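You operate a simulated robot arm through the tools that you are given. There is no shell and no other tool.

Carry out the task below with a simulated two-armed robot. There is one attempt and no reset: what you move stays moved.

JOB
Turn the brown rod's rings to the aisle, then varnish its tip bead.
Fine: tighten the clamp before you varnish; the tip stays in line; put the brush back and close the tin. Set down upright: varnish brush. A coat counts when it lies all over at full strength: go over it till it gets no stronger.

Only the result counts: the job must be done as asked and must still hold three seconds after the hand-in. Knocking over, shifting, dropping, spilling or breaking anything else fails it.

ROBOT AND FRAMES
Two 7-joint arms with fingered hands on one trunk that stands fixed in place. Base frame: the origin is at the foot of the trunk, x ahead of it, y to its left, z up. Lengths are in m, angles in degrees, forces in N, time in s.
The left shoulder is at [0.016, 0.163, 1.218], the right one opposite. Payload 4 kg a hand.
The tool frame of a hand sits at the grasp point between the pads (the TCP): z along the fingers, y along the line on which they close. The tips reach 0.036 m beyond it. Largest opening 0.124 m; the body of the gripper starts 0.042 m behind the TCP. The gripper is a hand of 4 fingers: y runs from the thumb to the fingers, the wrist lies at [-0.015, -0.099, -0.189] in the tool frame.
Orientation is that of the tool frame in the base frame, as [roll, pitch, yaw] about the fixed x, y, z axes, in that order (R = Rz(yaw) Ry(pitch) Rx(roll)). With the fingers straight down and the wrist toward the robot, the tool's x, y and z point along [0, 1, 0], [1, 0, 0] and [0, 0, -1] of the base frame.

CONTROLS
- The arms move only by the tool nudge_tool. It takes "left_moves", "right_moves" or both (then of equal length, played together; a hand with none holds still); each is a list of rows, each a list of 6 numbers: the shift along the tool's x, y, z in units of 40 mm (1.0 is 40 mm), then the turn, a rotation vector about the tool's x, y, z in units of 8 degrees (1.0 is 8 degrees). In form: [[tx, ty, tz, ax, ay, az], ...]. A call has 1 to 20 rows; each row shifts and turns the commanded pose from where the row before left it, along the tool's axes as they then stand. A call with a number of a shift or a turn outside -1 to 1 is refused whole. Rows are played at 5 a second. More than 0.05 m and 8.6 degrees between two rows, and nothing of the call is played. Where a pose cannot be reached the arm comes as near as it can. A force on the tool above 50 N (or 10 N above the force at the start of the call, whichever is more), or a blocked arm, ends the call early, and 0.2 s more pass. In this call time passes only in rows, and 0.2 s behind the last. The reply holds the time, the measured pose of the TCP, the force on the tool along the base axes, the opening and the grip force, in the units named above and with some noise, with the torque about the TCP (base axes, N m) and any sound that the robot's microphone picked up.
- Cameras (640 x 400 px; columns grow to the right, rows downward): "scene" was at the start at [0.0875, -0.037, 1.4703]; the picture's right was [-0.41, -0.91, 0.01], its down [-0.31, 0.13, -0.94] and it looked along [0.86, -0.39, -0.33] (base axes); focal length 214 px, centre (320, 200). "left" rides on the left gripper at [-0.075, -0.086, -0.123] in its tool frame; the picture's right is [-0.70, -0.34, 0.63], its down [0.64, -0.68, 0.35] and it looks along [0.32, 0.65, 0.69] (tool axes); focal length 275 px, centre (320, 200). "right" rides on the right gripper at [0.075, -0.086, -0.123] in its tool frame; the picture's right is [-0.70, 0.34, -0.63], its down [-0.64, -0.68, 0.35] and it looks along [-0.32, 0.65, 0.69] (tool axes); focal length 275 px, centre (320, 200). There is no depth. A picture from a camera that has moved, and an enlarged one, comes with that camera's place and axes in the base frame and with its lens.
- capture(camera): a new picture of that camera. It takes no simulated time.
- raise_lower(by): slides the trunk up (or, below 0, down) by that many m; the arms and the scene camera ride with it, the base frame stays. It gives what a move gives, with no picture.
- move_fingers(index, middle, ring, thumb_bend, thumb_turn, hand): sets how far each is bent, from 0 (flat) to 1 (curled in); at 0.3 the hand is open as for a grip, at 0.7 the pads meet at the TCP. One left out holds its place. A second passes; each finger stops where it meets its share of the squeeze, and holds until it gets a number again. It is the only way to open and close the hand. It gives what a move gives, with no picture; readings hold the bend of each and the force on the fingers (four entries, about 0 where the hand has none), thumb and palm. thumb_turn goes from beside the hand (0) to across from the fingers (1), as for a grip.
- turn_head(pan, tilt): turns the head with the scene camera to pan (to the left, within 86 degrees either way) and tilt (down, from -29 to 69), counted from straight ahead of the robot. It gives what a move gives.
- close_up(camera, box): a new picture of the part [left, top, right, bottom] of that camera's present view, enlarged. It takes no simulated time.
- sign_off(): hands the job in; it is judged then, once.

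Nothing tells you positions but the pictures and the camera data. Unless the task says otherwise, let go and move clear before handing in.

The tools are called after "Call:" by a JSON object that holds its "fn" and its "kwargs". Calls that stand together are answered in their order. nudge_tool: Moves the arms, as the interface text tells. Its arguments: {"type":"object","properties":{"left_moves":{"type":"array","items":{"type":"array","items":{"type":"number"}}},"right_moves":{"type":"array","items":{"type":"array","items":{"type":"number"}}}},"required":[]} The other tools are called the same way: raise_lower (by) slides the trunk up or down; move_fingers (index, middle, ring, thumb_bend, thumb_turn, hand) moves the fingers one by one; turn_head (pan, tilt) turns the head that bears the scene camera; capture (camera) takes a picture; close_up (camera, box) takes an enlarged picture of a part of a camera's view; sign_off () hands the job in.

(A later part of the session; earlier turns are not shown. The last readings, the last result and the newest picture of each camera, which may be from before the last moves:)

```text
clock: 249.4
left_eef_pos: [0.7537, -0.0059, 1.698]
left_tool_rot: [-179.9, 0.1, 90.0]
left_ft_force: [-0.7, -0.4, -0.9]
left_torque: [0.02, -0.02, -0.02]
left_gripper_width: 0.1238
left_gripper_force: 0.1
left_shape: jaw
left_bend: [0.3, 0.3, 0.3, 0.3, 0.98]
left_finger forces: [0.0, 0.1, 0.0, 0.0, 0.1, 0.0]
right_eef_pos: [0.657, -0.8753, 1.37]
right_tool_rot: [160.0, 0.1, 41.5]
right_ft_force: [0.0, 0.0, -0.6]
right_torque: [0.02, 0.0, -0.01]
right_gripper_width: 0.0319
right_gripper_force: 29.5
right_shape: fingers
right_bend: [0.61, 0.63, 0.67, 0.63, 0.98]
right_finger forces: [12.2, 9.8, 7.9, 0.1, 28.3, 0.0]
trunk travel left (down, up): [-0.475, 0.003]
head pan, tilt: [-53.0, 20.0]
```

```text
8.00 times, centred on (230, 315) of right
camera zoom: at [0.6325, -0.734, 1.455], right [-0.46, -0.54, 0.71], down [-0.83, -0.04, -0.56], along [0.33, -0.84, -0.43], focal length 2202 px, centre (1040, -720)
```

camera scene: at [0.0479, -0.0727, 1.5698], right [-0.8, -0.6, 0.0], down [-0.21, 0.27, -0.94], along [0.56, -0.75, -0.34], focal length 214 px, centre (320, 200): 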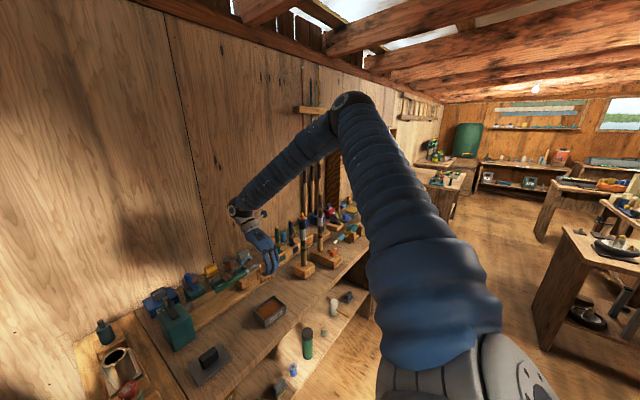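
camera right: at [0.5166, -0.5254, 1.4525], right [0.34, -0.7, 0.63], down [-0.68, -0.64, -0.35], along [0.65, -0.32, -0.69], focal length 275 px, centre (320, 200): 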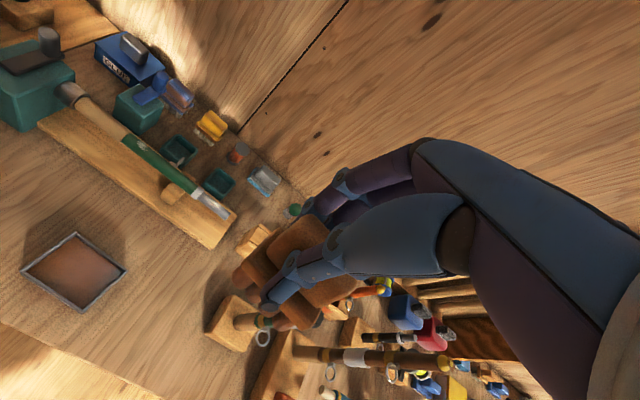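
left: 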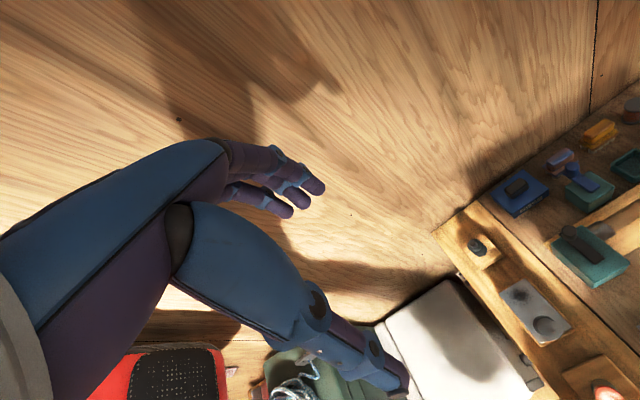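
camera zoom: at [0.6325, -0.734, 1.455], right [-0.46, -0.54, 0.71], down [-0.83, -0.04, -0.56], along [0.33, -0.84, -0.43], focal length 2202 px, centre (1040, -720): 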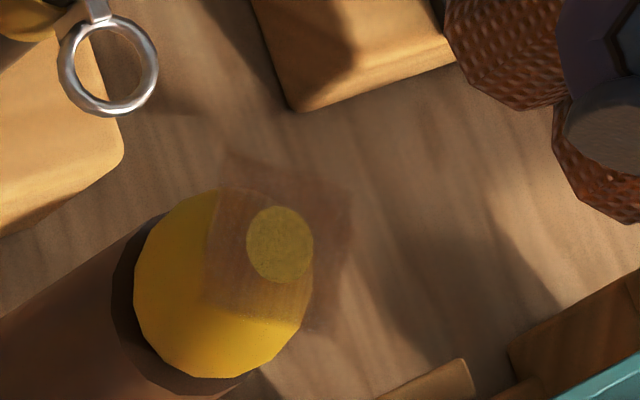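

Identical to before, so it's at full strength. Now back to the brush's place, via the reference pose.

Call:
{"fn": "nudge_tool", "kwargs": {"right_moves": [[0.437, -0.756, -0.141, 0, 0, 0], [0.437, -0.756, -0.141, 0, 0, 0], [0.437, -0.756, -0.141, 0, 0, 0], [0.437, -0.756, -0.141, 0, 0, 0], [0.437, -0.756, -0.141, 0, 0, 0], [0.437, -0.756, -0.141, 0, 0, 0], [0.437, -0.756, -0.141, 0, 0, 0], [0.437, -0.756, -0.141, 0, 0, 0], [0, 0, 0, 0.83, 0, 0], [0, 0, 0, 0.83, 0, 0], [0, 0, 0, 0.84, 0, 0], [0, 0, 0, 0, 0, -0.864], [0, 0, 0, 0, 0, -0.864], [0, 0, 0, 0, 0, -0.864], [0, 0, 0, 0, 0, -0.864], [0, 0, 0, 0, 0, -0.864], [0, 0, 0, 0, 0, -0.864], [0, 0, 0, 0, 0, -0.864]]}}

Call:
{"fn": "close_up", "kwargs": {"camera": "right", "box": [430, 348, 464, 376]}}

Call:
{"fn": "turn_head", "kwargs": {"pan": -42, "tilt": 38}}

Call:
{"fn": "capture", "kwargs": {"camera": "scene"}}

```text
clock: 253.2
left_eef_pos: [0.7528, -0.007, 1.6971]
left_tool_rot: [180.0, 0.0, 90.0]
left_ft_force: [-0.1, -0.2, 0.7]
left_torque: [0.0, 0.0, -0.01]
left_gripper_width: 0.1235
left_gripper_force: 0.0
left_shape: jaw
left_bend: [0.3, 0.3, 0.3, 0.3, 0.98]
left_finger forces: [0.1, 0.1, 0.0, 0.1, 0.0, 0.0]
right_eef_pos: [0.5993, -0.6012, 1.3308]
right_tool_rot: [179.9, 0.0, 89.9]
right_ft_force: [0.4, 0.3, -0.9]
right_torque: [-0.02, -0.02, 0.0]
right_gripper_width: 0.032
right_gripper_force: 28.5
right_shape: fingers
right_bend: [0.61, 0.63, 0.67, 0.63, 0.98]
right_finger forces: [12.2, 8.4, 8.0, 0.0, 27.9, 0.0]
trunk travel left (down, up): [-0.475, 0.003]
head pan, tilt: [-53.0, 20.0]
```

```text
14.29 times, centred on (447, 362) of right
camera zoom: at [0.5141, -0.5268, 1.4524], right [0.34, -0.7, 0.63], down [-0.68, -0.64, -0.35], along [0.65, -0.32, -0.69], focal length 3932 px, centre (-1494, -2114)
```

zoom: 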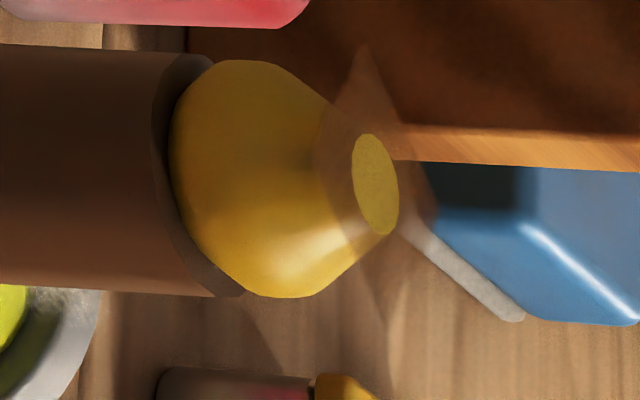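

```text
clock: 254.0
left_eef_pos: [0.7542, -0.006, 1.6975]
left_tool_rot: [180.0, -0.1, 90.1]
left_ft_force: [0.0, -0.4, 0.0]
left_torque: [-0.01, 0.05, -0.02]
left_gripper_width: 0.1236
left_gripper_force: 0.1
left_shape: jaw
left_bend: [0.3, 0.3, 0.3, 0.3, 0.98]
left_finger forces: [0.0, 0.1, 0.0, 0.0, 0.0, 0.0]
right_eef_pos: [0.6, -0.6002, 1.3309]
right_tool_rot: [179.9, 0.0, 89.9]
right_ft_force: [0.8, 0.4, -0.2]
right_torque: [0.01, 0.01, -0.01]
right_gripper_width: 0.0318
right_gripper_force: 28.1
right_shape: fingers
right_bend: [0.61, 0.63, 0.67, 0.63, 0.98]
right_finger forces: [12.2, 8.4, 8.0, 0.0, 27.9, 0.1]
trunk travel left (down, up): [-0.475, 0.003]
head pan, tilt: [-42.0, 38.0]
```

```text
taken
camera scene: at [0.0543, -0.0567, 1.5415], right [-0.67, -0.74, 0.0], down [-0.46, 0.41, -0.79], along [0.59, -0.53, -0.62], focal length 214 px, centre (320, 200)
```

scene: 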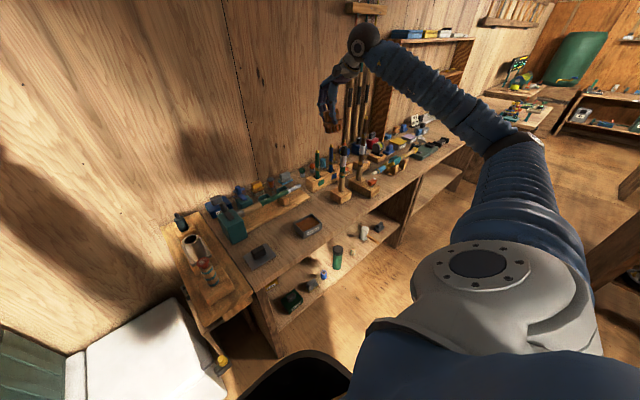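

Film unchanged. Lowering the brush toward its original place and checking its tilt.

Call:
{"fn": "nudge_tool", "kwargs": {"right_moves": [[0.04, 0.022, 0.975, 0, 0, 0], [0.04, 0.022, 0.975, 0, 0, 0], [0.04, 0.022, 0.975, 0, 0, 0], [0.04, 0.022, 0.975, 0, 0, 0], [0.04, 0.022, 0.975, 0, 0, 0], [0.04, 0.022, 0.975, 0, 0, 0], [0.04, 0.022, 0.975, 0, 0, 0], [0.04, 0.022, 0.975, 0, 0, 0], [0.04, 0.022, 0.975, 0, 0, 0]]}}

Call:
{"fn": "close_up", "kwargs": {"camera": "scene", "box": [310, 150, 370, 210]}}

Call:
{"fn": "close_up", "kwargs": {"camera": "right", "box": [160, 200, 360, 350]}}

```text
clock: 256.0
left_eef_pos: [0.7536, -0.0081, 1.698]
left_tool_rot: [-179.9, 0.0, 90.0]
left_ft_force: [-0.3, -0.5, -0.2]
left_torque: [0.05, 0.06, 0.05]
left_gripper_width: 0.1237
left_gripper_force: 0.0
left_shape: jaw
left_bend: [0.3, 0.3, 0.3, 0.3, 0.98]
left_finger forces: [0.1, 0.1, 0.1, 0.0, 0.0, 0.1]
right_eef_pos: [0.6057, -0.5887, 0.9784]
right_tool_rot: [179.9, 0.1, 89.9]
right_ft_force: [0.9, 0.3, -1.1]
right_torque: [0.0, 0.0, 0.02]
right_gripper_width: 0.0318
right_gripper_force: 28.0
right_shape: fingers
right_bend: [0.61, 0.64, 0.67, 0.63, 0.98]
right_finger forces: [11.8, 7.8, 7.8, 0.0, 27.2, 0.0]
trunk travel left (down, up): [-0.475, 0.003]
head pan, tilt: [-42.0, 38.0]
```

```text
6.67 times, centred on (340, 180) of scene
camera zoom: at [0.0549, -0.0574, 1.5414], right [-0.67, -0.74, 0.0], down [-0.46, 0.41, -0.79], along [0.58, -0.53, -0.62], focal length 1430 px, centre (187, 333)
```

zoom: 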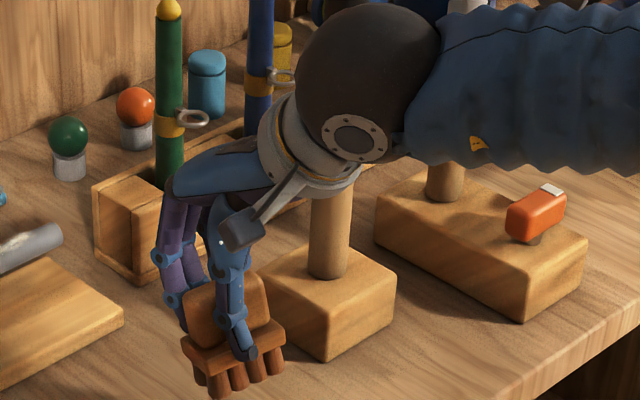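

```text
2.67 times, centred on (260, 275) of right
camera zoom: at [0.5211, -0.514, 1.0997], right [0.33, -0.7, 0.63], down [-0.68, -0.64, -0.35], along [0.65, -0.32, -0.69], focal length 734 px, centre (480, 0)
```

zoom: 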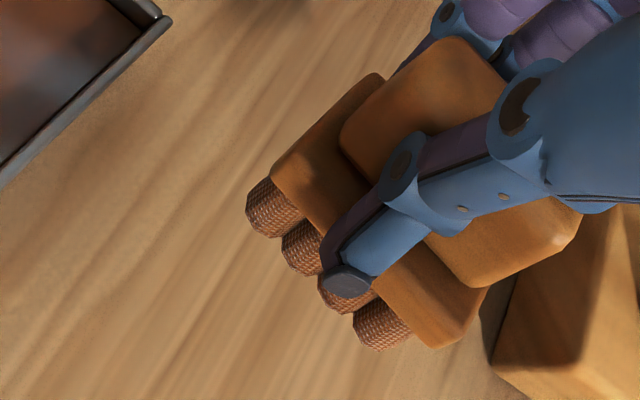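

Lowering to the bench in steps until it touches.

Call:
{"fn": "nudge_tool", "kwargs": {"right_moves": [[0.08, 0.05, 0.6, 0, 0, 0], [0, 0, 0.4, 0, 0, 0]]}}

Call:
{"fn": "nudge_tool", "kwargs": {"right_moves": [[0, 0, 0.12, 0, 0, 0]]}}

Call:
{"fn": "nudge_tool", "kwargs": {"right_moves": [[0, 0, 0.1, 0, 0, 0]]}}

Call:
{"fn": "close_up", "kwargs": {"camera": "scene", "box": [310, 160, 370, 220]}}

```text
clock: 256.6
left_eef_pos: [0.7533, -0.0075, 1.6966]
left_tool_rot: [-179.9, 0.1, 89.9]
left_ft_force: [0.4, 0.3, -0.3]
left_torque: [0.0, 0.01, 0.04]
left_gripper_width: 0.1236
left_gripper_force: 0.1
left_shape: jaw
left_bend: [0.3, 0.3, 0.3, 0.3, 0.98]
left_finger forces: [0.0, 0.0, 0.0, 0.1, 0.0, 0.0]
right_eef_pos: [0.6114, -0.5845, 0.9385]
right_tool_rot: [180.0, 0.0, 89.8]
right_ft_force: [-0.3, -0.3, -1.5]
right_torque: [0.04, 0.02, 0.02]
right_gripper_width: 0.0317
right_gripper_force: 27.2
right_shape: fingers
right_bend: [0.61, 0.64, 0.67, 0.63, 0.98]
right_finger forces: [11.9, 7.9, 7.8, 0.1, 27.2, 0.1]
trunk travel left (down, up): [-0.475, 0.003]
head pan, tilt: [-42.0, 38.0]
```

```text
clock: 257.0
left_eef_pos: [0.7538, -0.0066, 1.6967]
left_tool_rot: [-179.8, 0.0, 89.9]
left_ft_force: [-0.3, -0.5, -0.7]
left_torque: [0.01, -0.03, 0.01]
left_gripper_width: 0.1235
left_gripper_force: 0.1
left_shape: jaw
left_bend: [0.3, 0.3, 0.3, 0.3, 0.98]
left_finger forces: [0.1, 0.0, 0.0, 0.0, 0.0, 0.1]
right_eef_pos: [0.6106, -0.5838, 0.9329]
right_tool_rot: [179.9, 0.0, 89.9]
right_ft_force: [0.1, -0.1, -1.1]
right_torque: [0.01, 0.02, -0.01]
right_gripper_width: 0.0318
right_gripper_force: 27.5
right_shape: fingers
right_bend: [0.61, 0.64, 0.67, 0.63, 0.98]
right_finger forces: [11.9, 7.9, 7.7, 0.0, 27.1, 0.0]
trunk travel left (down, up): [-0.475, 0.003]
head pan, tilt: [-42.0, 38.0]
```

```text
clock: 257.4
left_eef_pos: [0.7531, -0.0057, 1.6979]
left_tool_rot: [-180.0, 0.0, 90.0]
left_ft_force: [0.2, -0.3, -0.5]
left_torque: [-0.03, 0.02, -0.01]
left_gripper_width: 0.1239
left_gripper_force: 0.1
left_shape: jaw
left_bend: [0.3, 0.3, 0.3, 0.3, 0.98]
left_finger forces: [0.0, 0.1, 0.1, 0.1, 0.0, 0.0]
right_eef_pos: [0.611, -0.5837, 0.9303]
right_tool_rot: [179.8, 0.0, 89.9]
right_ft_force: [0.5, 0.5, -1.0]
right_torque: [-0.04, -0.01, 0.0]
right_gripper_width: 0.0318
right_gripper_force: 27.8
right_shape: fingers
right_bend: [0.61, 0.64, 0.67, 0.63, 0.98]
right_finger forces: [11.8, 7.9, 7.7, 0.0, 27.2, 0.0]
trunk travel left (down, up): [-0.475, 0.003]
head pan, tilt: [-42.0, 38.0]
```

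```text
6.67 times, centred on (340, 190) of scene
camera zoom: at [0.0544, -0.0567, 1.5415], right [-0.67, -0.74, 0.0], down [-0.46, 0.41, -0.79], along [0.59, -0.53, -0.62], focal length 1430 px, centre (187, 267)
```

zoom: 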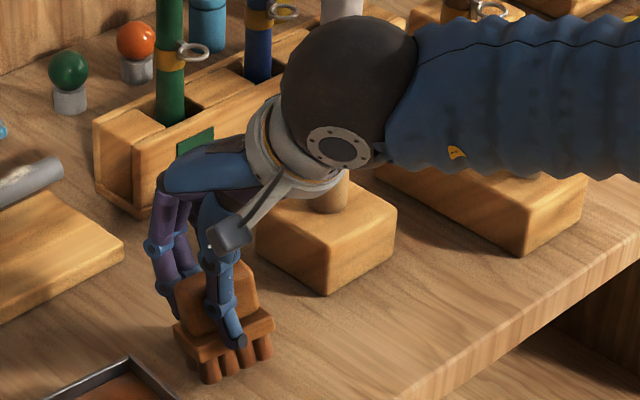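

Call:
{"fn": "nudge_tool", "kwargs": {"right_moves": [[0, 0, 0.06, 0, 0, 0]]}}

Call:
{"fn": "nudge_tool", "kwargs": {"right_moves": [[0, 0, 0.05, 0, 0, 0]]}}

Call:
{"fn": "nudge_tool", "kwargs": {"right_moves": [[0, 0, 0.05, 0, 0, 0]]}}

Call:
{"fn": "close_up", "kwargs": {"camera": "scene", "box": [320, 175, 360, 215]}}

```text
clock: 257.8
left_eef_pos: [0.753, -0.0062, 1.6968]
left_tool_rot: [-180.0, 0.0, 89.9]
left_ft_force: [0.2, -0.1, -0.1]
left_torque: [-0.01, 0.01, 0.0]
left_gripper_width: 0.1237
left_gripper_force: 0.0
left_shape: jaw
left_bend: [0.3, 0.3, 0.3, 0.3, 0.98]
left_finger forces: [0.0, 0.0, 0.0, 0.1, 0.0, 0.0]
right_eef_pos: [0.61, -0.584, 0.928]
right_tool_rot: [179.9, 0.0, 89.9]
right_ft_force: [0.1, -0.9, 1.9]
right_torque: [-0.01, -0.05, 0.01]
right_gripper_width: 0.0316
right_gripper_force: 27.7
right_shape: fingers
right_bend: [0.61, 0.64, 0.67, 0.63, 0.98]
right_finger forces: [11.9, 8.4, 7.6, 0.1, 27.6, 0.1]
trunk travel left (down, up): [-0.475, 0.003]
head pan, tilt: [-42.0, 38.0]
```

```text
clock: 258.2
left_eef_pos: [0.7528, -0.006, 1.6984]
left_tool_rot: [180.0, -0.1, 90.0]
left_ft_force: [0.1, 0.0, -0.1]
left_torque: [0.0, -0.01, 0.03]
left_gripper_width: 0.1237
left_gripper_force: 0.0
left_shape: jaw
left_bend: [0.3, 0.3, 0.3, 0.3, 0.98]
left_finger forces: [0.1, 0.0, 0.0, 0.0, 0.0, 0.0]
right_eef_pos: [0.6117, -0.5835, 0.9275]
right_tool_rot: [179.8, 0.2, 89.8]
right_ft_force: [-1.3, -1.8, 8.3]
right_torque: [0.06, -0.09, -0.04]
right_gripper_width: 0.0318
right_gripper_force: 29.1
right_shape: fingers
right_bend: [0.61, 0.64, 0.67, 0.63, 0.98]
right_finger forces: [11.6, 9.7, 7.6, 0.0, 29.6, 0.0]
trunk travel left (down, up): [-0.475, 0.003]
head pan, tilt: [-42.0, 38.0]
```

```text
clock: 258.6
left_eef_pos: [0.7525, -0.0067, 1.6992]
left_tool_rot: [-180.0, 0.1, 90.0]
left_ft_force: [0.1, 0.4, -0.3]
left_torque: [0.02, 0.02, -0.02]
left_gripper_width: 0.1238
left_gripper_force: 0.1
left_shape: jaw
left_bend: [0.3, 0.3, 0.3, 0.3, 0.98]
left_finger forces: [0.0, 0.0, 0.0, 0.0, 0.0, 0.1]
right_eef_pos: [0.6102, -0.5839, 0.9262]
right_tool_rot: [179.7, 0.1, 89.8]
right_ft_force: [-1.0, -4.6, 17.6]
right_torque: [-0.04, -0.28, -0.05]
right_gripper_width: 0.0319
right_gripper_force: 33.0
right_shape: fingers
right_bend: [0.61, 0.63, 0.67, 0.62, 0.98]
right_finger forces: [15.7, 11.5, 7.3, 0.1, 32.0, 0.0]
trunk travel left (down, up): [-0.475, 0.003]
head pan, tilt: [-42.0, 38.0]
```

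```text
10.00 times, centred on (340, 195) of scene
camera zoom: at [0.0527, -0.0558, 1.5417], right [-0.67, -0.74, 0.0], down [-0.46, 0.41, -0.79], along [0.59, -0.53, -0.62], focal length 2145 px, centre (120, 250)
```

zoom: 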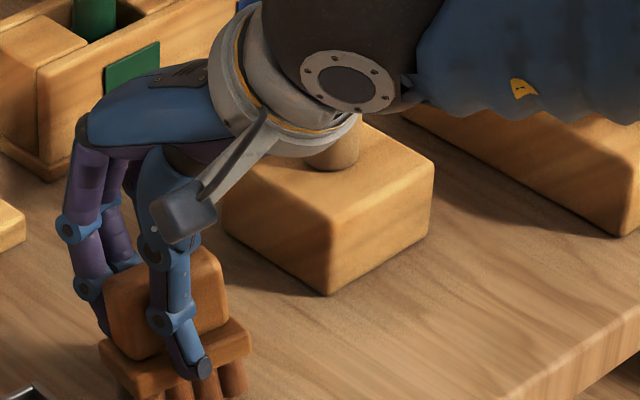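

The brush stands on the bench. Easing the pressure and then opening the fingers gradually.

Call:
{"fn": "nudge_tool", "kwargs": {"right_moves": [[0, 0, -0.05, 0, 0, 0]]}}

Call:
{"fn": "move_fingers", "kwargs": {"hand": "right", "index": 0.57, "middle": 0.57, "ring": 0.57, "thumb_bend": 0.57}}

Call:
{"fn": "close_up", "kwargs": {"camera": "scene", "box": [310, 180, 370, 225]}}

Call:
{"fn": "close_up", "kwargs": {"camera": "right", "box": [160, 200, 360, 350]}}

```text
clock: 259.0
left_eef_pos: [0.7525, -0.0059, 1.6986]
left_tool_rot: [179.9, 0.2, 90.0]
left_ft_force: [0.8, -0.5, 0.7]
left_torque: [0.02, -0.02, -0.01]
left_gripper_width: 0.1239
left_gripper_force: 0.0
left_shape: jaw
left_bend: [0.3, 0.3, 0.3, 0.3, 0.98]
left_finger forces: [0.0, 0.0, 0.0, 0.1, 0.1, 0.0]
right_eef_pos: [0.6099, -0.5833, 0.9275]
right_tool_rot: [179.8, 0.1, 89.9]
right_ft_force: [0.9, -5.2, 15.9]
right_torque: [-0.2, -0.32, -0.07]
right_gripper_width: 0.0316
right_gripper_force: 33.9
right_shape: fingers
right_bend: [0.61, 0.63, 0.67, 0.62, 0.98]
right_finger forces: [15.5, 13.0, 7.4, 0.1, 31.2, 0.0]
trunk travel left (down, up): [-0.475, 0.003]
head pan, tilt: [-42.0, 38.0]
```

```text
clock: 260.0
left_eef_pos: [0.7529, -0.0071, 1.697]
left_tool_rot: [180.0, 0.0, 90.0]
left_ft_force: [-0.1, 0.5, -0.1]
left_torque: [0.01, -0.01, 0.02]
left_gripper_width: 0.1237
left_gripper_force: 0.1
left_shape: jaw
left_bend: [0.3, 0.3, 0.3, 0.3, 0.98]
left_finger forces: [0.0, 0.0, 0.0, 0.0, 0.0, 0.0]
right_eef_pos: [0.6108, -0.5829, 0.9259]
right_tool_rot: [179.9, 0.0, 89.9]
right_ft_force: [-1.1, -0.7, 0.2]
right_torque: [0.03, 0.01, 0.0]
right_gripper_width: 0.0436
right_gripper_force: 0.2
right_shape: fingers
right_bend: [0.56, 0.56, 0.56, 0.56, 1.0]
right_finger forces: [0.0, 0.0, 0.1, 0.0, 0.2, 0.1]
trunk travel left (down, up): [-0.475, 0.003]
head pan, tilt: [-42.0, 38.0]
```

```text
8.89 times, centred on (340, 202) of scene
camera zoom: at [0.0543, -0.0566, 1.5415], right [-0.67, -0.74, 0.0], down [-0.46, 0.41, -0.79], along [0.59, -0.53, -0.62], focal length 1906 px, centre (142, 178)
```

zoom: 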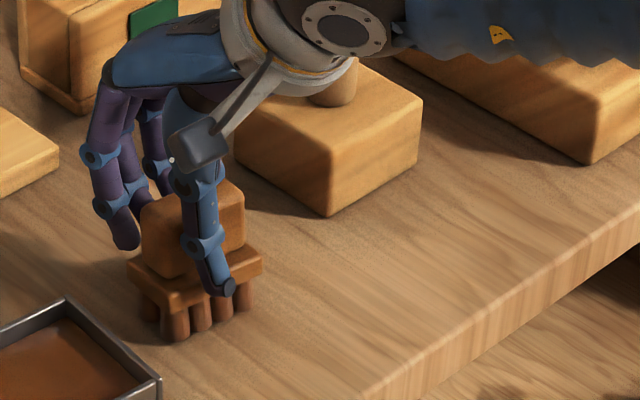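

```text
2.67 times, centred on (260, 275) of right
camera zoom: at [0.5248, -0.5087, 1.0474], right [0.34, -0.7, 0.63], down [-0.68, -0.64, -0.35], along [0.65, -0.32, -0.69], focal length 734 px, centre (480, 0)
```

zoom: 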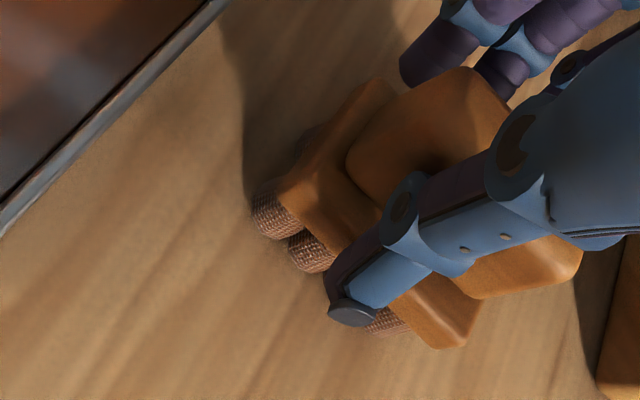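

The brush stands upright and free. Opening wider and rising straight up.

Call:
{"fn": "move_fingers", "kwargs": {"hand": "right", "index": 0.42, "middle": 0.42, "ring": 0.42, "thumb_bend": 0.42}}

Call:
{"fn": "nudge_tool", "kwargs": {"right_moves": [[0, 0, -0.4, 0, 0, 0], [0, 0, -0.8, 0, 0, 0], [0, 0, -0.9, 0, 0, 0], [0, 0, -0.9, 0, 0, 0], [0, 0, -0.9, 0, 0, 0]]}}

Call:
{"fn": "close_up", "kwargs": {"camera": "scene", "box": [230, 170, 390, 290]}}

Call:
{"fn": "capture", "kwargs": {"camera": "right"}}

```text
clock: 261.0
left_eef_pos: [0.7541, -0.0062, 1.6969]
left_tool_rot: [180.0, 0.0, 90.1]
left_ft_force: [0.3, 0.3, 0.2]
left_torque: [0.03, 0.05, 0.01]
left_gripper_width: 0.1237
left_gripper_force: 0.0
left_shape: jaw
left_bend: [0.3, 0.3, 0.3, 0.3, 0.98]
left_finger forces: [0.0, 0.0, 0.0, 0.1, 0.0, 0.1]
right_eef_pos: [0.6102, -0.5837, 0.9263]
right_tool_rot: [179.9, 0.0, 89.9]
right_ft_force: [-0.6, 0.7, 0.7]
right_torque: [0.01, 0.01, -0.02]
right_gripper_width: 0.0866
right_gripper_force: 0.0
right_shape: fingers
right_bend: [0.42, 0.42, 0.42, 0.42, 0.99]
right_finger forces: [0.1, 0.0, 0.1, 0.0, 0.1, 0.0]
trunk travel left (down, up): [-0.475, 0.003]
head pan, tilt: [-42.0, 38.0]
```

```text
clock: 262.2
left_eef_pos: [0.7533, -0.0056, 1.6973]
left_tool_rot: [180.0, 0.0, 90.0]
left_ft_force: [0.1, -1.0, 0.4]
left_torque: [-0.04, -0.02, 0.0]
left_gripper_width: 0.1236
left_gripper_force: 0.0
left_shape: jaw
left_bend: [0.3, 0.3, 0.3, 0.3, 0.98]
left_finger forces: [0.1, 0.0, 0.1, 0.0, 0.0, 0.0]
right_eef_pos: [0.609, -0.5827, 1.0822]
right_tool_rot: [179.9, 0.0, 89.9]
right_ft_force: [-0.8, 0.7, 0.6]
right_torque: [-0.01, 0.0, -0.02]
right_gripper_width: 0.0867
right_gripper_force: 0.0
right_shape: fingers
right_bend: [0.42, 0.42, 0.42, 0.42, 0.99]
right_finger forces: [0.1, 0.0, 0.0, 0.0, 0.0, 0.1]
trunk travel left (down, up): [-0.475, 0.003]
head pan, tilt: [-42.0, 38.0]
```

```text
3.33 times, centred on (310, 230) of scene
camera zoom: at [0.0539, -0.0561, 1.5415], right [-0.67, -0.74, 0.0], down [-0.46, 0.41, -0.79], along [0.59, -0.53, -0.62], focal length 715 px, centre (353, 100)
```

zoom: 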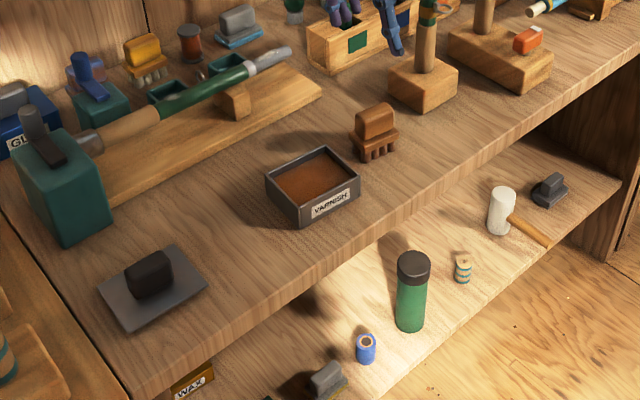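

```text
taken
camera right: at [0.5239, -0.5079, 1.2046], right [0.33, -0.7, 0.63], down [-0.68, -0.64, -0.35], along [0.65, -0.32, -0.69], focal length 275 px, centre (320, 200)
```

right: 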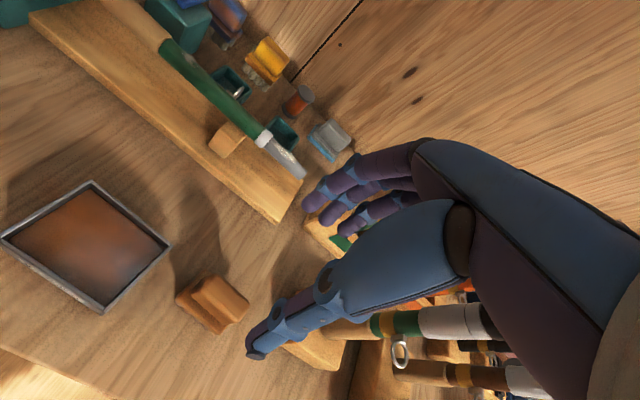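

The brush is back and upright. Now the lid: moving the right hand over toward it for a closer look.

Call:
{"fn": "nudge_tool", "kwargs": {"right_moves": [[0.875, -0.0625, -0.125, 0, 0, 0], [0.875, -0.0625, -0.125, 0, 0, 0], [0.875, -0.0625, -0.125, 0, 0, 0], [0.875, -0.0625, -0.125, 0, 0, 0], [0.875, -0.0625, -0.125, 0, 0, 0], [0.875, -0.0625, -0.125, 0, 0, 0], [0.875, -0.0625, -0.125, 0, 0, 0], [0.875, -0.0625, -0.125, 0, 0, 0]]}}

Call:
{"fn": "capture", "kwargs": {"camera": "right"}}

Call:
{"fn": "close_up", "kwargs": {"camera": "right", "box": [130, 200, 330, 330]}}

Call:
{"fn": "close_up", "kwargs": {"camera": "scene", "box": [230, 220, 310, 280]}}

```text
clock: 264.0
left_eef_pos: [0.755, -0.0051, 1.6972]
left_tool_rot: [-179.9, 0.1, 90.0]
left_ft_force: [-0.2, -0.4, 0.1]
left_torque: [-0.04, 0.0, -0.02]
left_gripper_width: 0.1237
left_gripper_force: 0.1
left_shape: jaw
left_bend: [0.3, 0.3, 0.3, 0.3, 0.98]
left_finger forces: [0.1, 0.1, 0.0, 0.0, 0.0, 0.1]
right_eef_pos: [0.592, -0.3013, 1.1226]
right_tool_rot: [179.9, 0.1, 89.7]
right_ft_force: [-0.7, 0.2, -0.1]
right_torque: [0.0, 0.0, 0.0]
right_gripper_width: 0.0866
right_gripper_force: 0.2
right_shape: fingers
right_bend: [0.42, 0.42, 0.42, 0.42, 0.99]
right_finger forces: [0.0, 0.0, 0.0, 0.1, 0.0, 0.0]
trunk travel left (down, up): [-0.475, 0.003]
head pan, tilt: [-42.0, 38.0]
```

```text
taken
camera right: at [0.5054, -0.2268, 1.2441], right [0.33, -0.7, 0.64], down [-0.68, -0.64, -0.35], along [0.65, -0.32, -0.69], focal length 275 px, centre (320, 200)
```

right: 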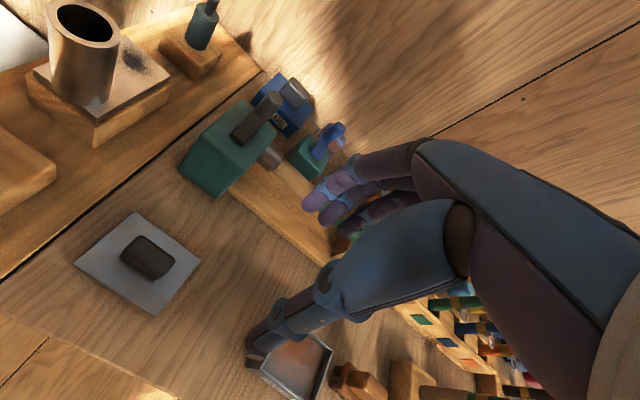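

```text
3.08 times, centred on (230, 265) of right
camera zoom: at [0.5054, -0.2268, 1.2441], right [0.33, -0.7, 0.64], down [-0.68, -0.64, -0.35], along [0.65, -0.32, -0.69], focal length 847 px, centre (597, 0)
```

zoom: 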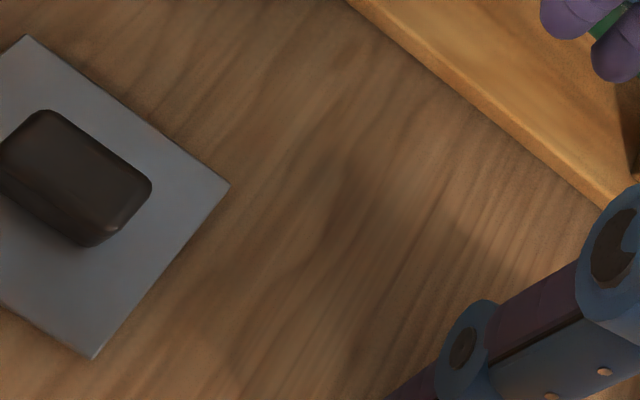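

```text
6.67 times, centred on (270, 250) of scene
camera zoom: at [0.0549, -0.0556, 1.5415], right [-0.67, -0.74, 0.0], down [-0.46, 0.41, -0.79], along [0.58, -0.53, -0.62], focal length 1430 px, centre (653, -133)
```

zoom: 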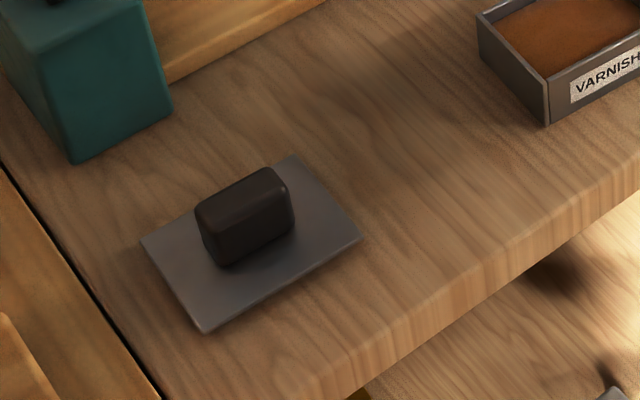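

The lid's centre is about (0.600, −0.232) with its black knob on top (top z about 0.886), long side along y. Moving down over the knob.

Call:
{"fn": "nudge_tool", "kwargs": {"right_moves": [[0.346, 0.03, 0.914, 0, 0, 0.275], [0.346, 0.03, 0.914, 0, 0, 0], [0.346, 0.03, 0.914, 0, 0, 0], [0.346, 0.03, 0.914, 0, 0, 0], [0.346, 0.03, 0.6, 0, 0, 0]]}}

Call:
{"fn": "close_up", "kwargs": {"camera": "right", "box": [160, 180, 400, 360]}}

Call:
{"fn": "close_up", "kwargs": {"camera": "scene", "box": [230, 200, 310, 280]}}

```text
clock: 265.2
left_eef_pos: [0.7544, -0.0074, 1.6972]
left_tool_rot: [-179.9, 0.0, 90.0]
left_ft_force: [1.6, -0.3, 0.1]
left_torque: [-0.02, -0.01, -0.03]
left_gripper_width: 0.1237
left_gripper_force: 0.0
left_shape: jaw
left_bend: [0.3, 0.3, 0.3, 0.3, 0.98]
left_finger forces: [0.1, 0.0, 0.0, 0.0, 0.0, 0.1]
right_eef_pos: [0.5998, -0.2328, 0.9544]
right_tool_rot: [180.0, 0.0, 87.6]
right_ft_force: [0.2, 1.1, 0.2]
right_torque: [-0.03, 0.03, 0.03]
right_gripper_width: 0.0869
right_gripper_force: 0.0
right_shape: fingers
right_bend: [0.42, 0.42, 0.42, 0.42, 0.99]
right_finger forces: [0.1, 0.0, 0.0, 0.0, 0.0, 0.1]
trunk travel left (down, up): [-0.475, 0.003]
head pan, tilt: [-42.0, 38.0]
```

```text
2.22 times, centred on (280, 270) of right
camera zoom: at [0.5173, -0.1553, 1.0747], right [0.31, -0.71, 0.63], down [-0.71, -0.62, -0.35], along [0.64, -0.34, -0.69], focal length 612 px, centre (409, 44)
```

zoom: 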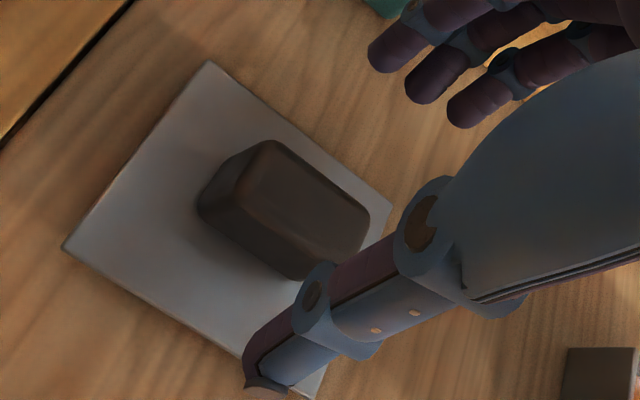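

```text
5.00 times, centred on (270, 240) of scene
camera zoom: at [0.0546, -0.0563, 1.5415], right [-0.67, -0.74, 0.0], down [-0.46, 0.41, -0.79], along [0.59, -0.53, -0.62], focal length 1072 px, centre (570, 0)
```

zoom: 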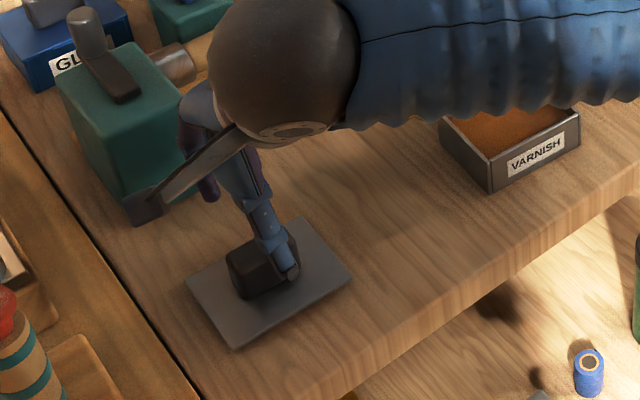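

Aligned with the knob. Lowering and gripping.

Call:
{"fn": "nudge_tool", "kwargs": {"right_moves": [[-0.05, 0, 0.6, 0, 0, 0], [0, 0, 0.5, 0, 0, 0], [0, 0, 0.3, 0, 0, 0]]}}

Call:
{"fn": "move_fingers", "kwargs": {"hand": "right", "index": 0.75, "middle": 0.75, "ring": 0.75, "thumb_bend": 0.75}}

Call:
{"fn": "close_up", "kwargs": {"camera": "right", "box": [160, 180, 400, 360]}}

Call:
{"fn": "close_up", "kwargs": {"camera": "scene", "box": [230, 210, 310, 280]}}

```text
clock: 266.0
left_eef_pos: [0.7532, -0.0059, 1.698]
left_tool_rot: [-180.0, 0.0, 90.1]
left_ft_force: [0.9, 0.3, 1.4]
left_torque: [-0.02, 0.03, -0.01]
left_gripper_width: 0.1238
left_gripper_force: 0.1
left_shape: jaw
left_bend: [0.3, 0.3, 0.3, 0.3, 0.98]
left_finger forces: [0.0, 0.0, 0.0, 0.0, 0.0, 0.1]
right_eef_pos: [0.5986, -0.2364, 0.8946]
right_tool_rot: [179.9, 0.1, 87.7]
right_ft_force: [0.3, 0.2, 0.0]
right_torque: [0.02, -0.01, -0.01]
right_gripper_width: 0.0867
right_gripper_force: 0.3
right_shape: fingers
right_bend: [0.42, 0.42, 0.42, 0.42, 0.99]
right_finger forces: [0.1, 0.0, 0.0, 0.0, 0.0, 0.1]
trunk travel left (down, up): [-0.475, 0.003]
head pan, tilt: [-42.0, 38.0]
```

```text
clock: 267.0
left_eef_pos: [0.7531, -0.006, 1.6986]
left_tool_rot: [180.0, 0.1, 89.9]
left_ft_force: [-0.8, -0.4, -0.8]
left_torque: [-0.01, -0.01, 0.05]
left_gripper_width: 0.1239
left_gripper_force: 0.1
left_shape: jaw
left_bend: [0.3, 0.3, 0.3, 0.3, 0.98]
left_finger forces: [0.1, 0.1, 0.0, 0.0, 0.1, 0.0]
right_eef_pos: [0.5987, -0.2364, 0.8967]
right_tool_rot: [179.7, 0.0, 87.7]
right_ft_force: [7.1, -0.3, 24.7]
right_torque: [-0.3, -0.97, 0.12]
right_gripper_width: 0.0678
right_gripper_force: 36.6
right_shape: fingers
right_bend: [0.52, 0.53, 0.55, 0.53, 1.0]
right_finger forces: [12.0, 10.2, 17.5, 0.1, 33.7, 0.1]
trunk travel left (down, up): [-0.475, 0.003]
head pan, tilt: [-42.0, 38.0]
```

```text
2.22 times, centred on (280, 270) of right
camera zoom: at [0.5162, -0.1583, 1.0188], right [0.31, -0.71, 0.64], down [-0.71, -0.62, -0.35], along [0.64, -0.34, -0.69], focal length 612 px, centre (409, 44)
```

zoom: 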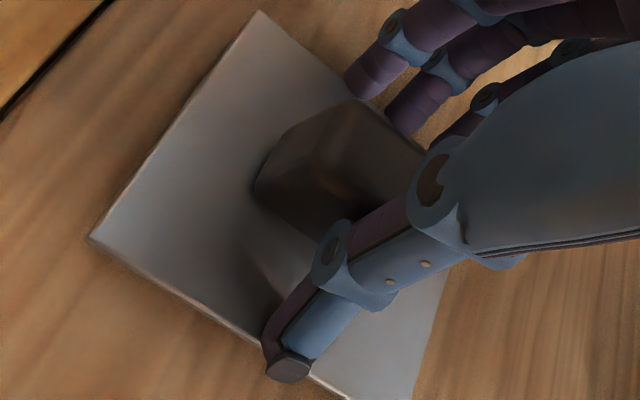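

```text
5.71 times, centred on (270, 245) of scene
camera zoom: at [0.0533, -0.0559, 1.5417], right [-0.67, -0.74, 0.0], down [-0.46, 0.41, -0.79], along [0.59, -0.53, -0.62], focal length 1226 px, centre (606, -57)
```

zoom: 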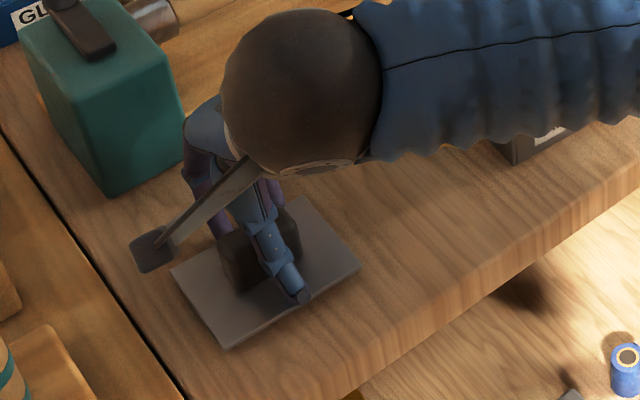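

The fingertips are pressing on the lid plate rather than the knob. I'll open, raise 12 mm, and close again.

Call:
{"fn": "move_fingers", "kwargs": {"hand": "right", "index": 0.42, "middle": 0.42, "ring": 0.42, "thumb_bend": 0.42}}

Call:
{"fn": "nudge_tool", "kwargs": {"right_moves": [[0, 0, -0.3, 0, 0, 0]]}}

Call:
{"fn": "move_fingers", "kwargs": {"hand": "right", "index": 0.58, "middle": 0.58, "ring": 0.58, "thumb_bend": 0.58}}

Call:
{"fn": "close_up", "kwargs": {"camera": "right", "box": [160, 180, 400, 360]}}

Call:
{"fn": "close_up", "kwargs": {"camera": "scene", "box": [230, 210, 310, 280]}}

```text
clock: 268.0
left_eef_pos: [0.752, -0.0059, 1.6985]
left_tool_rot: [180.0, 0.2, 90.0]
left_ft_force: [-0.2, -0.6, -0.2]
left_torque: [0.01, -0.01, 0.0]
left_gripper_width: 0.1235
left_gripper_force: 0.1
left_shape: jaw
left_bend: [0.3, 0.3, 0.3, 0.3, 0.98]
left_finger forces: [0.0, 0.0, 0.0, 0.0, 0.0, 0.0]
right_eef_pos: [0.5978, -0.2364, 0.8966]
right_tool_rot: [179.8, 0.0, 87.6]
right_ft_force: [3.7, 1.4, 28.1]
right_torque: [-0.04, 1.04, -0.01]
right_gripper_width: 0.0866
right_gripper_force: 13.2
right_shape: fingers
right_bend: [0.42, 0.42, 0.42, 0.42, 1.0]
right_finger forces: [0.0, 0.0, 0.1, 0.0, 26.3, 0.0]
trunk travel left (down, up): [-0.475, 0.003]
head pan, tilt: [-42.0, 38.0]
```

```text
clock: 268.4
left_eef_pos: [0.7536, -0.0058, 1.6974]
left_tool_rot: [-180.0, 0.0, 90.0]
left_ft_force: [0.0, 0.2, -0.1]
left_torque: [0.04, -0.02, -0.01]
left_gripper_width: 0.1235
left_gripper_force: 0.0
left_shape: jaw
left_bend: [0.3, 0.3, 0.3, 0.3, 0.98]
left_finger forces: [0.0, 0.0, 0.1, 0.0, 0.0, 0.0]
right_eef_pos: [0.5972, -0.2364, 0.9052]
right_tool_rot: [-179.8, 0.1, 87.7]
right_ft_force: [0.2, -0.4, -0.1]
right_torque: [0.01, -0.01, 0.03]
right_gripper_width: 0.0862
right_gripper_force: 0.1
right_shape: fingers
right_bend: [0.42, 0.42, 0.42, 0.42, 0.99]
right_finger forces: [0.0, 0.1, 0.0, 0.0, 0.0, 0.1]
trunk travel left (down, up): [-0.475, 0.003]
head pan, tilt: [-42.0, 38.0]
```

```text
clock: 269.4
left_eef_pos: [0.7541, -0.0051, 1.6969]
left_tool_rot: [-180.0, 0.0, 90.0]
left_ft_force: [-0.7, 0.4, -0.3]
left_torque: [0.04, -0.01, -0.06]
left_gripper_width: 0.1236
left_gripper_force: 0.1
left_shape: jaw
left_bend: [0.3, 0.3, 0.3, 0.3, 0.98]
left_finger forces: [0.1, 0.1, 0.0, 0.0, 0.1, 0.1]
right_eef_pos: [0.5987, -0.2353, 0.907]
right_tool_rot: [179.9, 0.0, 87.7]
right_ft_force: [-0.2, -0.5, -0.1]
right_torque: [0.0, -0.04, 0.01]
right_gripper_width: 0.0406
right_gripper_force: 0.0
right_shape: fingers
right_bend: [0.57, 0.57, 0.57, 0.57, 1.0]
right_finger forces: [0.0, 0.1, 0.0, 0.0, 0.0, 0.0]
trunk travel left (down, up): [-0.475, 0.003]
head pan, tilt: [-42.0, 38.0]
```

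```text
2.22 times, centred on (280, 270) of right
camera zoom: at [0.5163, -0.1583, 1.0287], right [0.31, -0.71, 0.63], down [-0.71, -0.62, -0.35], along [0.64, -0.34, -0.69], focal length 612 px, centre (409, 44)
```

zoom: 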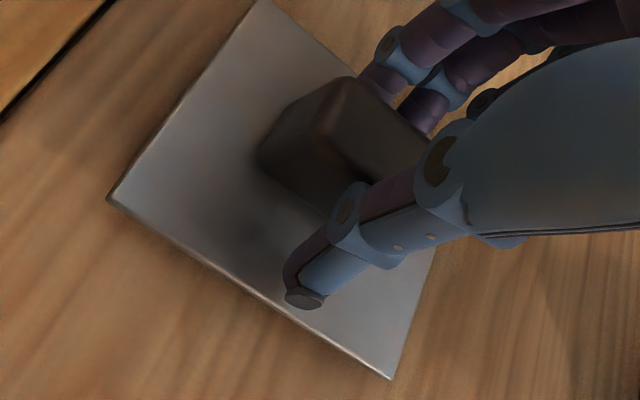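

```text
5.71 times, centred on (270, 245) of scene
camera zoom: at [0.0546, -0.0566, 1.5415], right [-0.67, -0.74, 0.0], down [-0.46, 0.41, -0.79], along [0.59, -0.53, -0.62], focal length 1226 px, centre (606, -57)
```

zoom: 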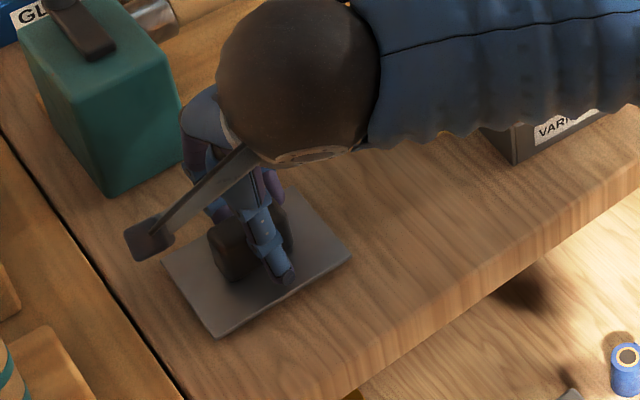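

Now the fingers flank the knob cleanly. Closing the grip.

Call:
{"fn": "move_fingers", "kwargs": {"hand": "right", "index": 0.75, "middle": 0.75, "ring": 0.75, "thumb_bend": 0.75}}

Call:
{"fn": "close_up", "kwargs": {"camera": "right", "box": [160, 180, 400, 360]}}

```text
clock: 270.4
left_eef_pos: [0.7522, -0.0069, 1.6979]
left_tool_rot: [-180.0, 0.0, 90.0]
left_ft_force: [0.3, 0.1, 0.3]
left_torque: [0.02, 0.0, 0.0]
left_gripper_width: 0.1236
left_gripper_force: 0.1
left_shape: jaw
left_bend: [0.3, 0.3, 0.3, 0.3, 0.98]
left_finger forces: [0.1, 0.0, 0.1, 0.0, 0.0, 0.0]
right_eef_pos: [0.5978, -0.2354, 0.9081]
right_tool_rot: [179.8, -0.1, 87.7]
right_ft_force: [-1.2, -2.4, 20.6]
right_torque: [0.01, -0.76, 0.07]
right_gripper_width: 0.028
right_gripper_force: 29.5
right_shape: fingers
right_bend: [0.6, 0.6, 0.74, 0.64, 1.0]
right_finger forces: [12.8, 12.3, 3.3, 0.0, 30.4, 0.0]
trunk travel left (down, up): [-0.475, 0.003]
head pan, tilt: [-42.0, 38.0]
```

```text
2.22 times, centred on (280, 270) of right
camera zoom: at [0.5154, -0.1581, 1.0299], right [0.31, -0.71, 0.64], down [-0.71, -0.62, -0.35], along [0.64, -0.34, -0.69], focal length 612 px, centre (409, 44)
```

zoom: 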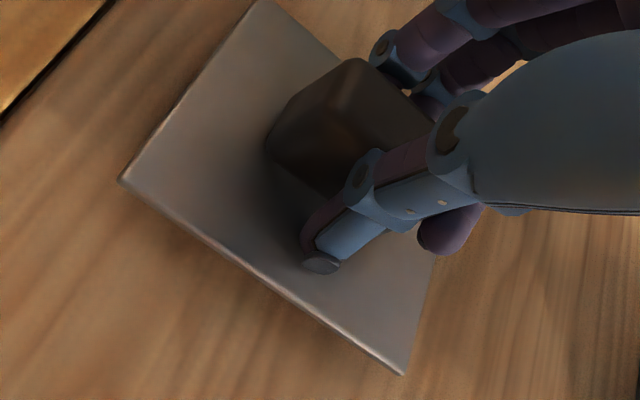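

The ring finger slipped past the knob's end; I'll open, shift 12 mm toward +y to centre, and regrip.

Call:
{"fn": "move_fingers", "kwargs": {"hand": "right", "index": 0.52, "middle": 0.52, "ring": 0.52, "thumb_bend": 0.52}}

Call:
{"fn": "nudge_tool", "kwargs": {"right_moves": [[0.3, 0.05, 0, 0, 0, 0]]}}

Call:
{"fn": "move_fingers", "kwargs": {"hand": "right", "index": 0.75, "middle": 0.75, "ring": 0.75, "thumb_bend": 0.75}}

Call:
{"fn": "close_up", "kwargs": {"camera": "right", "box": [160, 180, 400, 360]}}

```text
clock: 271.4
left_eef_pos: [0.7538, -0.0054, 1.6979]
left_tool_rot: [180.0, 0.0, 90.0]
left_ft_force: [-0.9, -0.4, -0.3]
left_torque: [0.0, 0.0, -0.01]
left_gripper_width: 0.1234
left_gripper_force: 0.0
left_shape: jaw
left_bend: [0.3, 0.3, 0.3, 0.3, 0.98]
left_finger forces: [0.0, 0.0, 0.0, 0.0, 0.1, 0.2]
right_eef_pos: [0.5974, -0.2366, 0.907]
right_tool_rot: [179.9, 0.0, 87.7]
right_ft_force: [0.2, -0.1, 0.3]
right_torque: [0.0, 0.03, -0.01]
right_gripper_width: 0.0557
right_gripper_force: 0.0
right_shape: fingers
right_bend: [0.52, 0.52, 0.52, 0.52, 1.0]
right_finger forces: [0.0, 0.0, 0.0, 0.0, 0.0, 0.0]
trunk travel left (down, up): [-0.475, 0.003]
head pan, tilt: [-42.0, 38.0]
```

```text
clock: 271.8
left_eef_pos: [0.7546, -0.0054, 1.6974]
left_tool_rot: [-179.9, 0.1, 90.0]
left_ft_force: [0.8, -0.5, 0.0]
left_torque: [0.03, 0.06, 0.0]
left_gripper_width: 0.1235
left_gripper_force: 0.0
left_shape: jaw
left_bend: [0.3, 0.3, 0.3, 0.3, 0.98]
left_finger forces: [0.0, 0.1, 0.0, 0.0, 0.0, 0.0]
right_eef_pos: [0.6014, -0.2247, 0.9083]
right_tool_rot: [179.9, 0.1, 87.7]
right_ft_force: [0.1, -0.6, 0.1]
right_torque: [-0.02, 0.01, 0.0]
right_gripper_width: 0.0557
right_gripper_force: 0.0
right_shape: fingers
right_bend: [0.52, 0.52, 0.52, 0.52, 1.0]
right_finger forces: [0.0, 0.0, 0.0, 0.0, 0.0, 0.0]
trunk travel left (down, up): [-0.475, 0.003]
head pan, tilt: [-42.0, 38.0]
```

```text
clock: 272.8
left_eef_pos: [0.7511, -0.0054, 1.6976]
left_tool_rot: [180.0, 0.1, 90.0]
left_ft_force: [0.7, 0.1, -0.2]
left_torque: [0.0, 0.0, 0.02]
left_gripper_width: 0.1238
left_gripper_force: 0.0
left_shape: jaw
left_bend: [0.3, 0.3, 0.3, 0.3, 0.98]
left_finger forces: [0.1, 0.1, 0.0, 0.0, 0.0, 0.0]
right_eef_pos: [0.6007, -0.2239, 0.9092]
right_tool_rot: [179.8, 0.0, 87.7]
right_ft_force: [0.1, 2.2, 19.4]
right_torque: [0.03, -0.69, 0.26]
right_gripper_width: 0.0293
right_gripper_force: 36.1
right_shape: fingers
right_bend: [0.61, 0.63, 0.64, 0.63, 1.0]
right_finger forces: [12.6, 11.5, 10.5, 0.1, 37.4, 0.0]
trunk travel left (down, up): [-0.475, 0.003]
head pan, tilt: [-42.0, 38.0]
```

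```text
2.22 times, centred on (280, 270) of right
camera zoom: at [0.5184, -0.146, 1.03], right [0.31, -0.71, 0.64], down [-0.71, -0.62, -0.35], along [0.64, -0.34, -0.69], focal length 612 px, centre (409, 44)
```

zoom: 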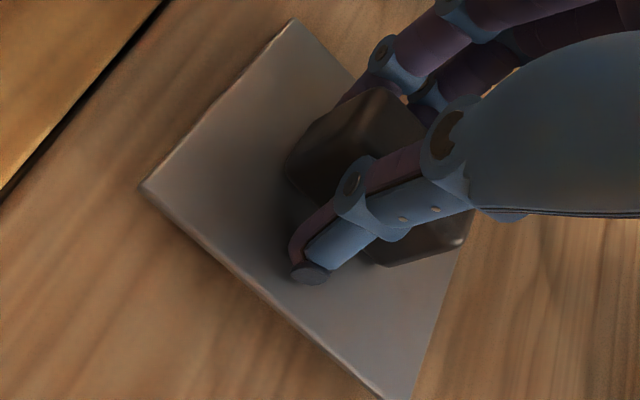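

Good grip on the knob. Lifting the lid.

Call:
{"fn": "nudge_tool", "kwargs": {"right_moves": [[0, 0, -0.25, 0, 0, 0], [0, 0, -0.6, 0, 0, 0], [0, 0, -0.9, 0, 0, 0], [0, 0, -0.9, 0, 0, 0]]}}

Call:
{"fn": "capture", "kwargs": {"camera": "right"}}

Call:
{"fn": "close_up", "kwargs": {"camera": "scene", "box": [230, 170, 330, 270]}}

```text
clock: 273.8
left_eef_pos: [0.7539, -0.0062, 1.6978]
left_tool_rot: [180.0, 0.1, 89.9]
left_ft_force: [0.7, -0.8, -0.5]
left_torque: [-0.01, -0.01, -0.01]
left_gripper_width: 0.1239
left_gripper_force: 0.0
left_shape: jaw
left_bend: [0.3, 0.3, 0.3, 0.3, 0.98]
left_finger forces: [0.0, 0.0, 0.0, 0.0, 0.0, 0.0]
right_eef_pos: [0.6031, -0.224, 1.0139]
right_tool_rot: [179.8, 0.2, 87.6]
right_ft_force: [0.4, 0.2, -0.9]
right_torque: [-0.01, 0.03, 0.01]
right_gripper_width: 0.0271
right_gripper_force: 34.1
right_shape: fingers
right_bend: [0.6, 0.63, 0.65, 0.64, 0.99]
right_finger forces: [14.5, 9.5, 8.3, 0.0, 35.1, 0.0]
trunk travel left (down, up): [-0.475, 0.003]
head pan, tilt: [-42.0, 38.0]
```

```text
taken
camera right: at [0.5192, -0.1462, 1.1349], right [0.31, -0.71, 0.63], down [-0.71, -0.62, -0.35], along [0.64, -0.34, -0.69], focal length 275 px, centre (320, 200)
```

right: 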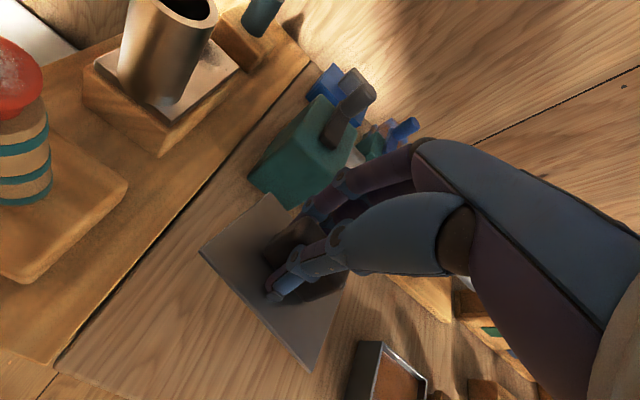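

```text
4.00 times, centred on (280, 220) of scene
camera zoom: at [0.0544, -0.0562, 1.5415], right [-0.67, -0.74, 0.0], down [-0.46, 0.41, -0.79], along [0.59, -0.53, -0.62], focal length 858 px, centre (480, 120)
```

zoom: 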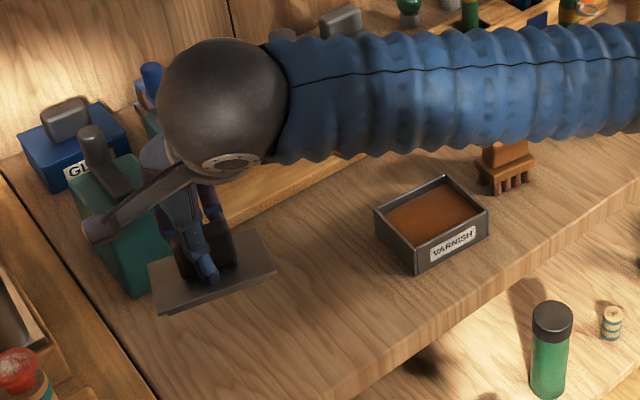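

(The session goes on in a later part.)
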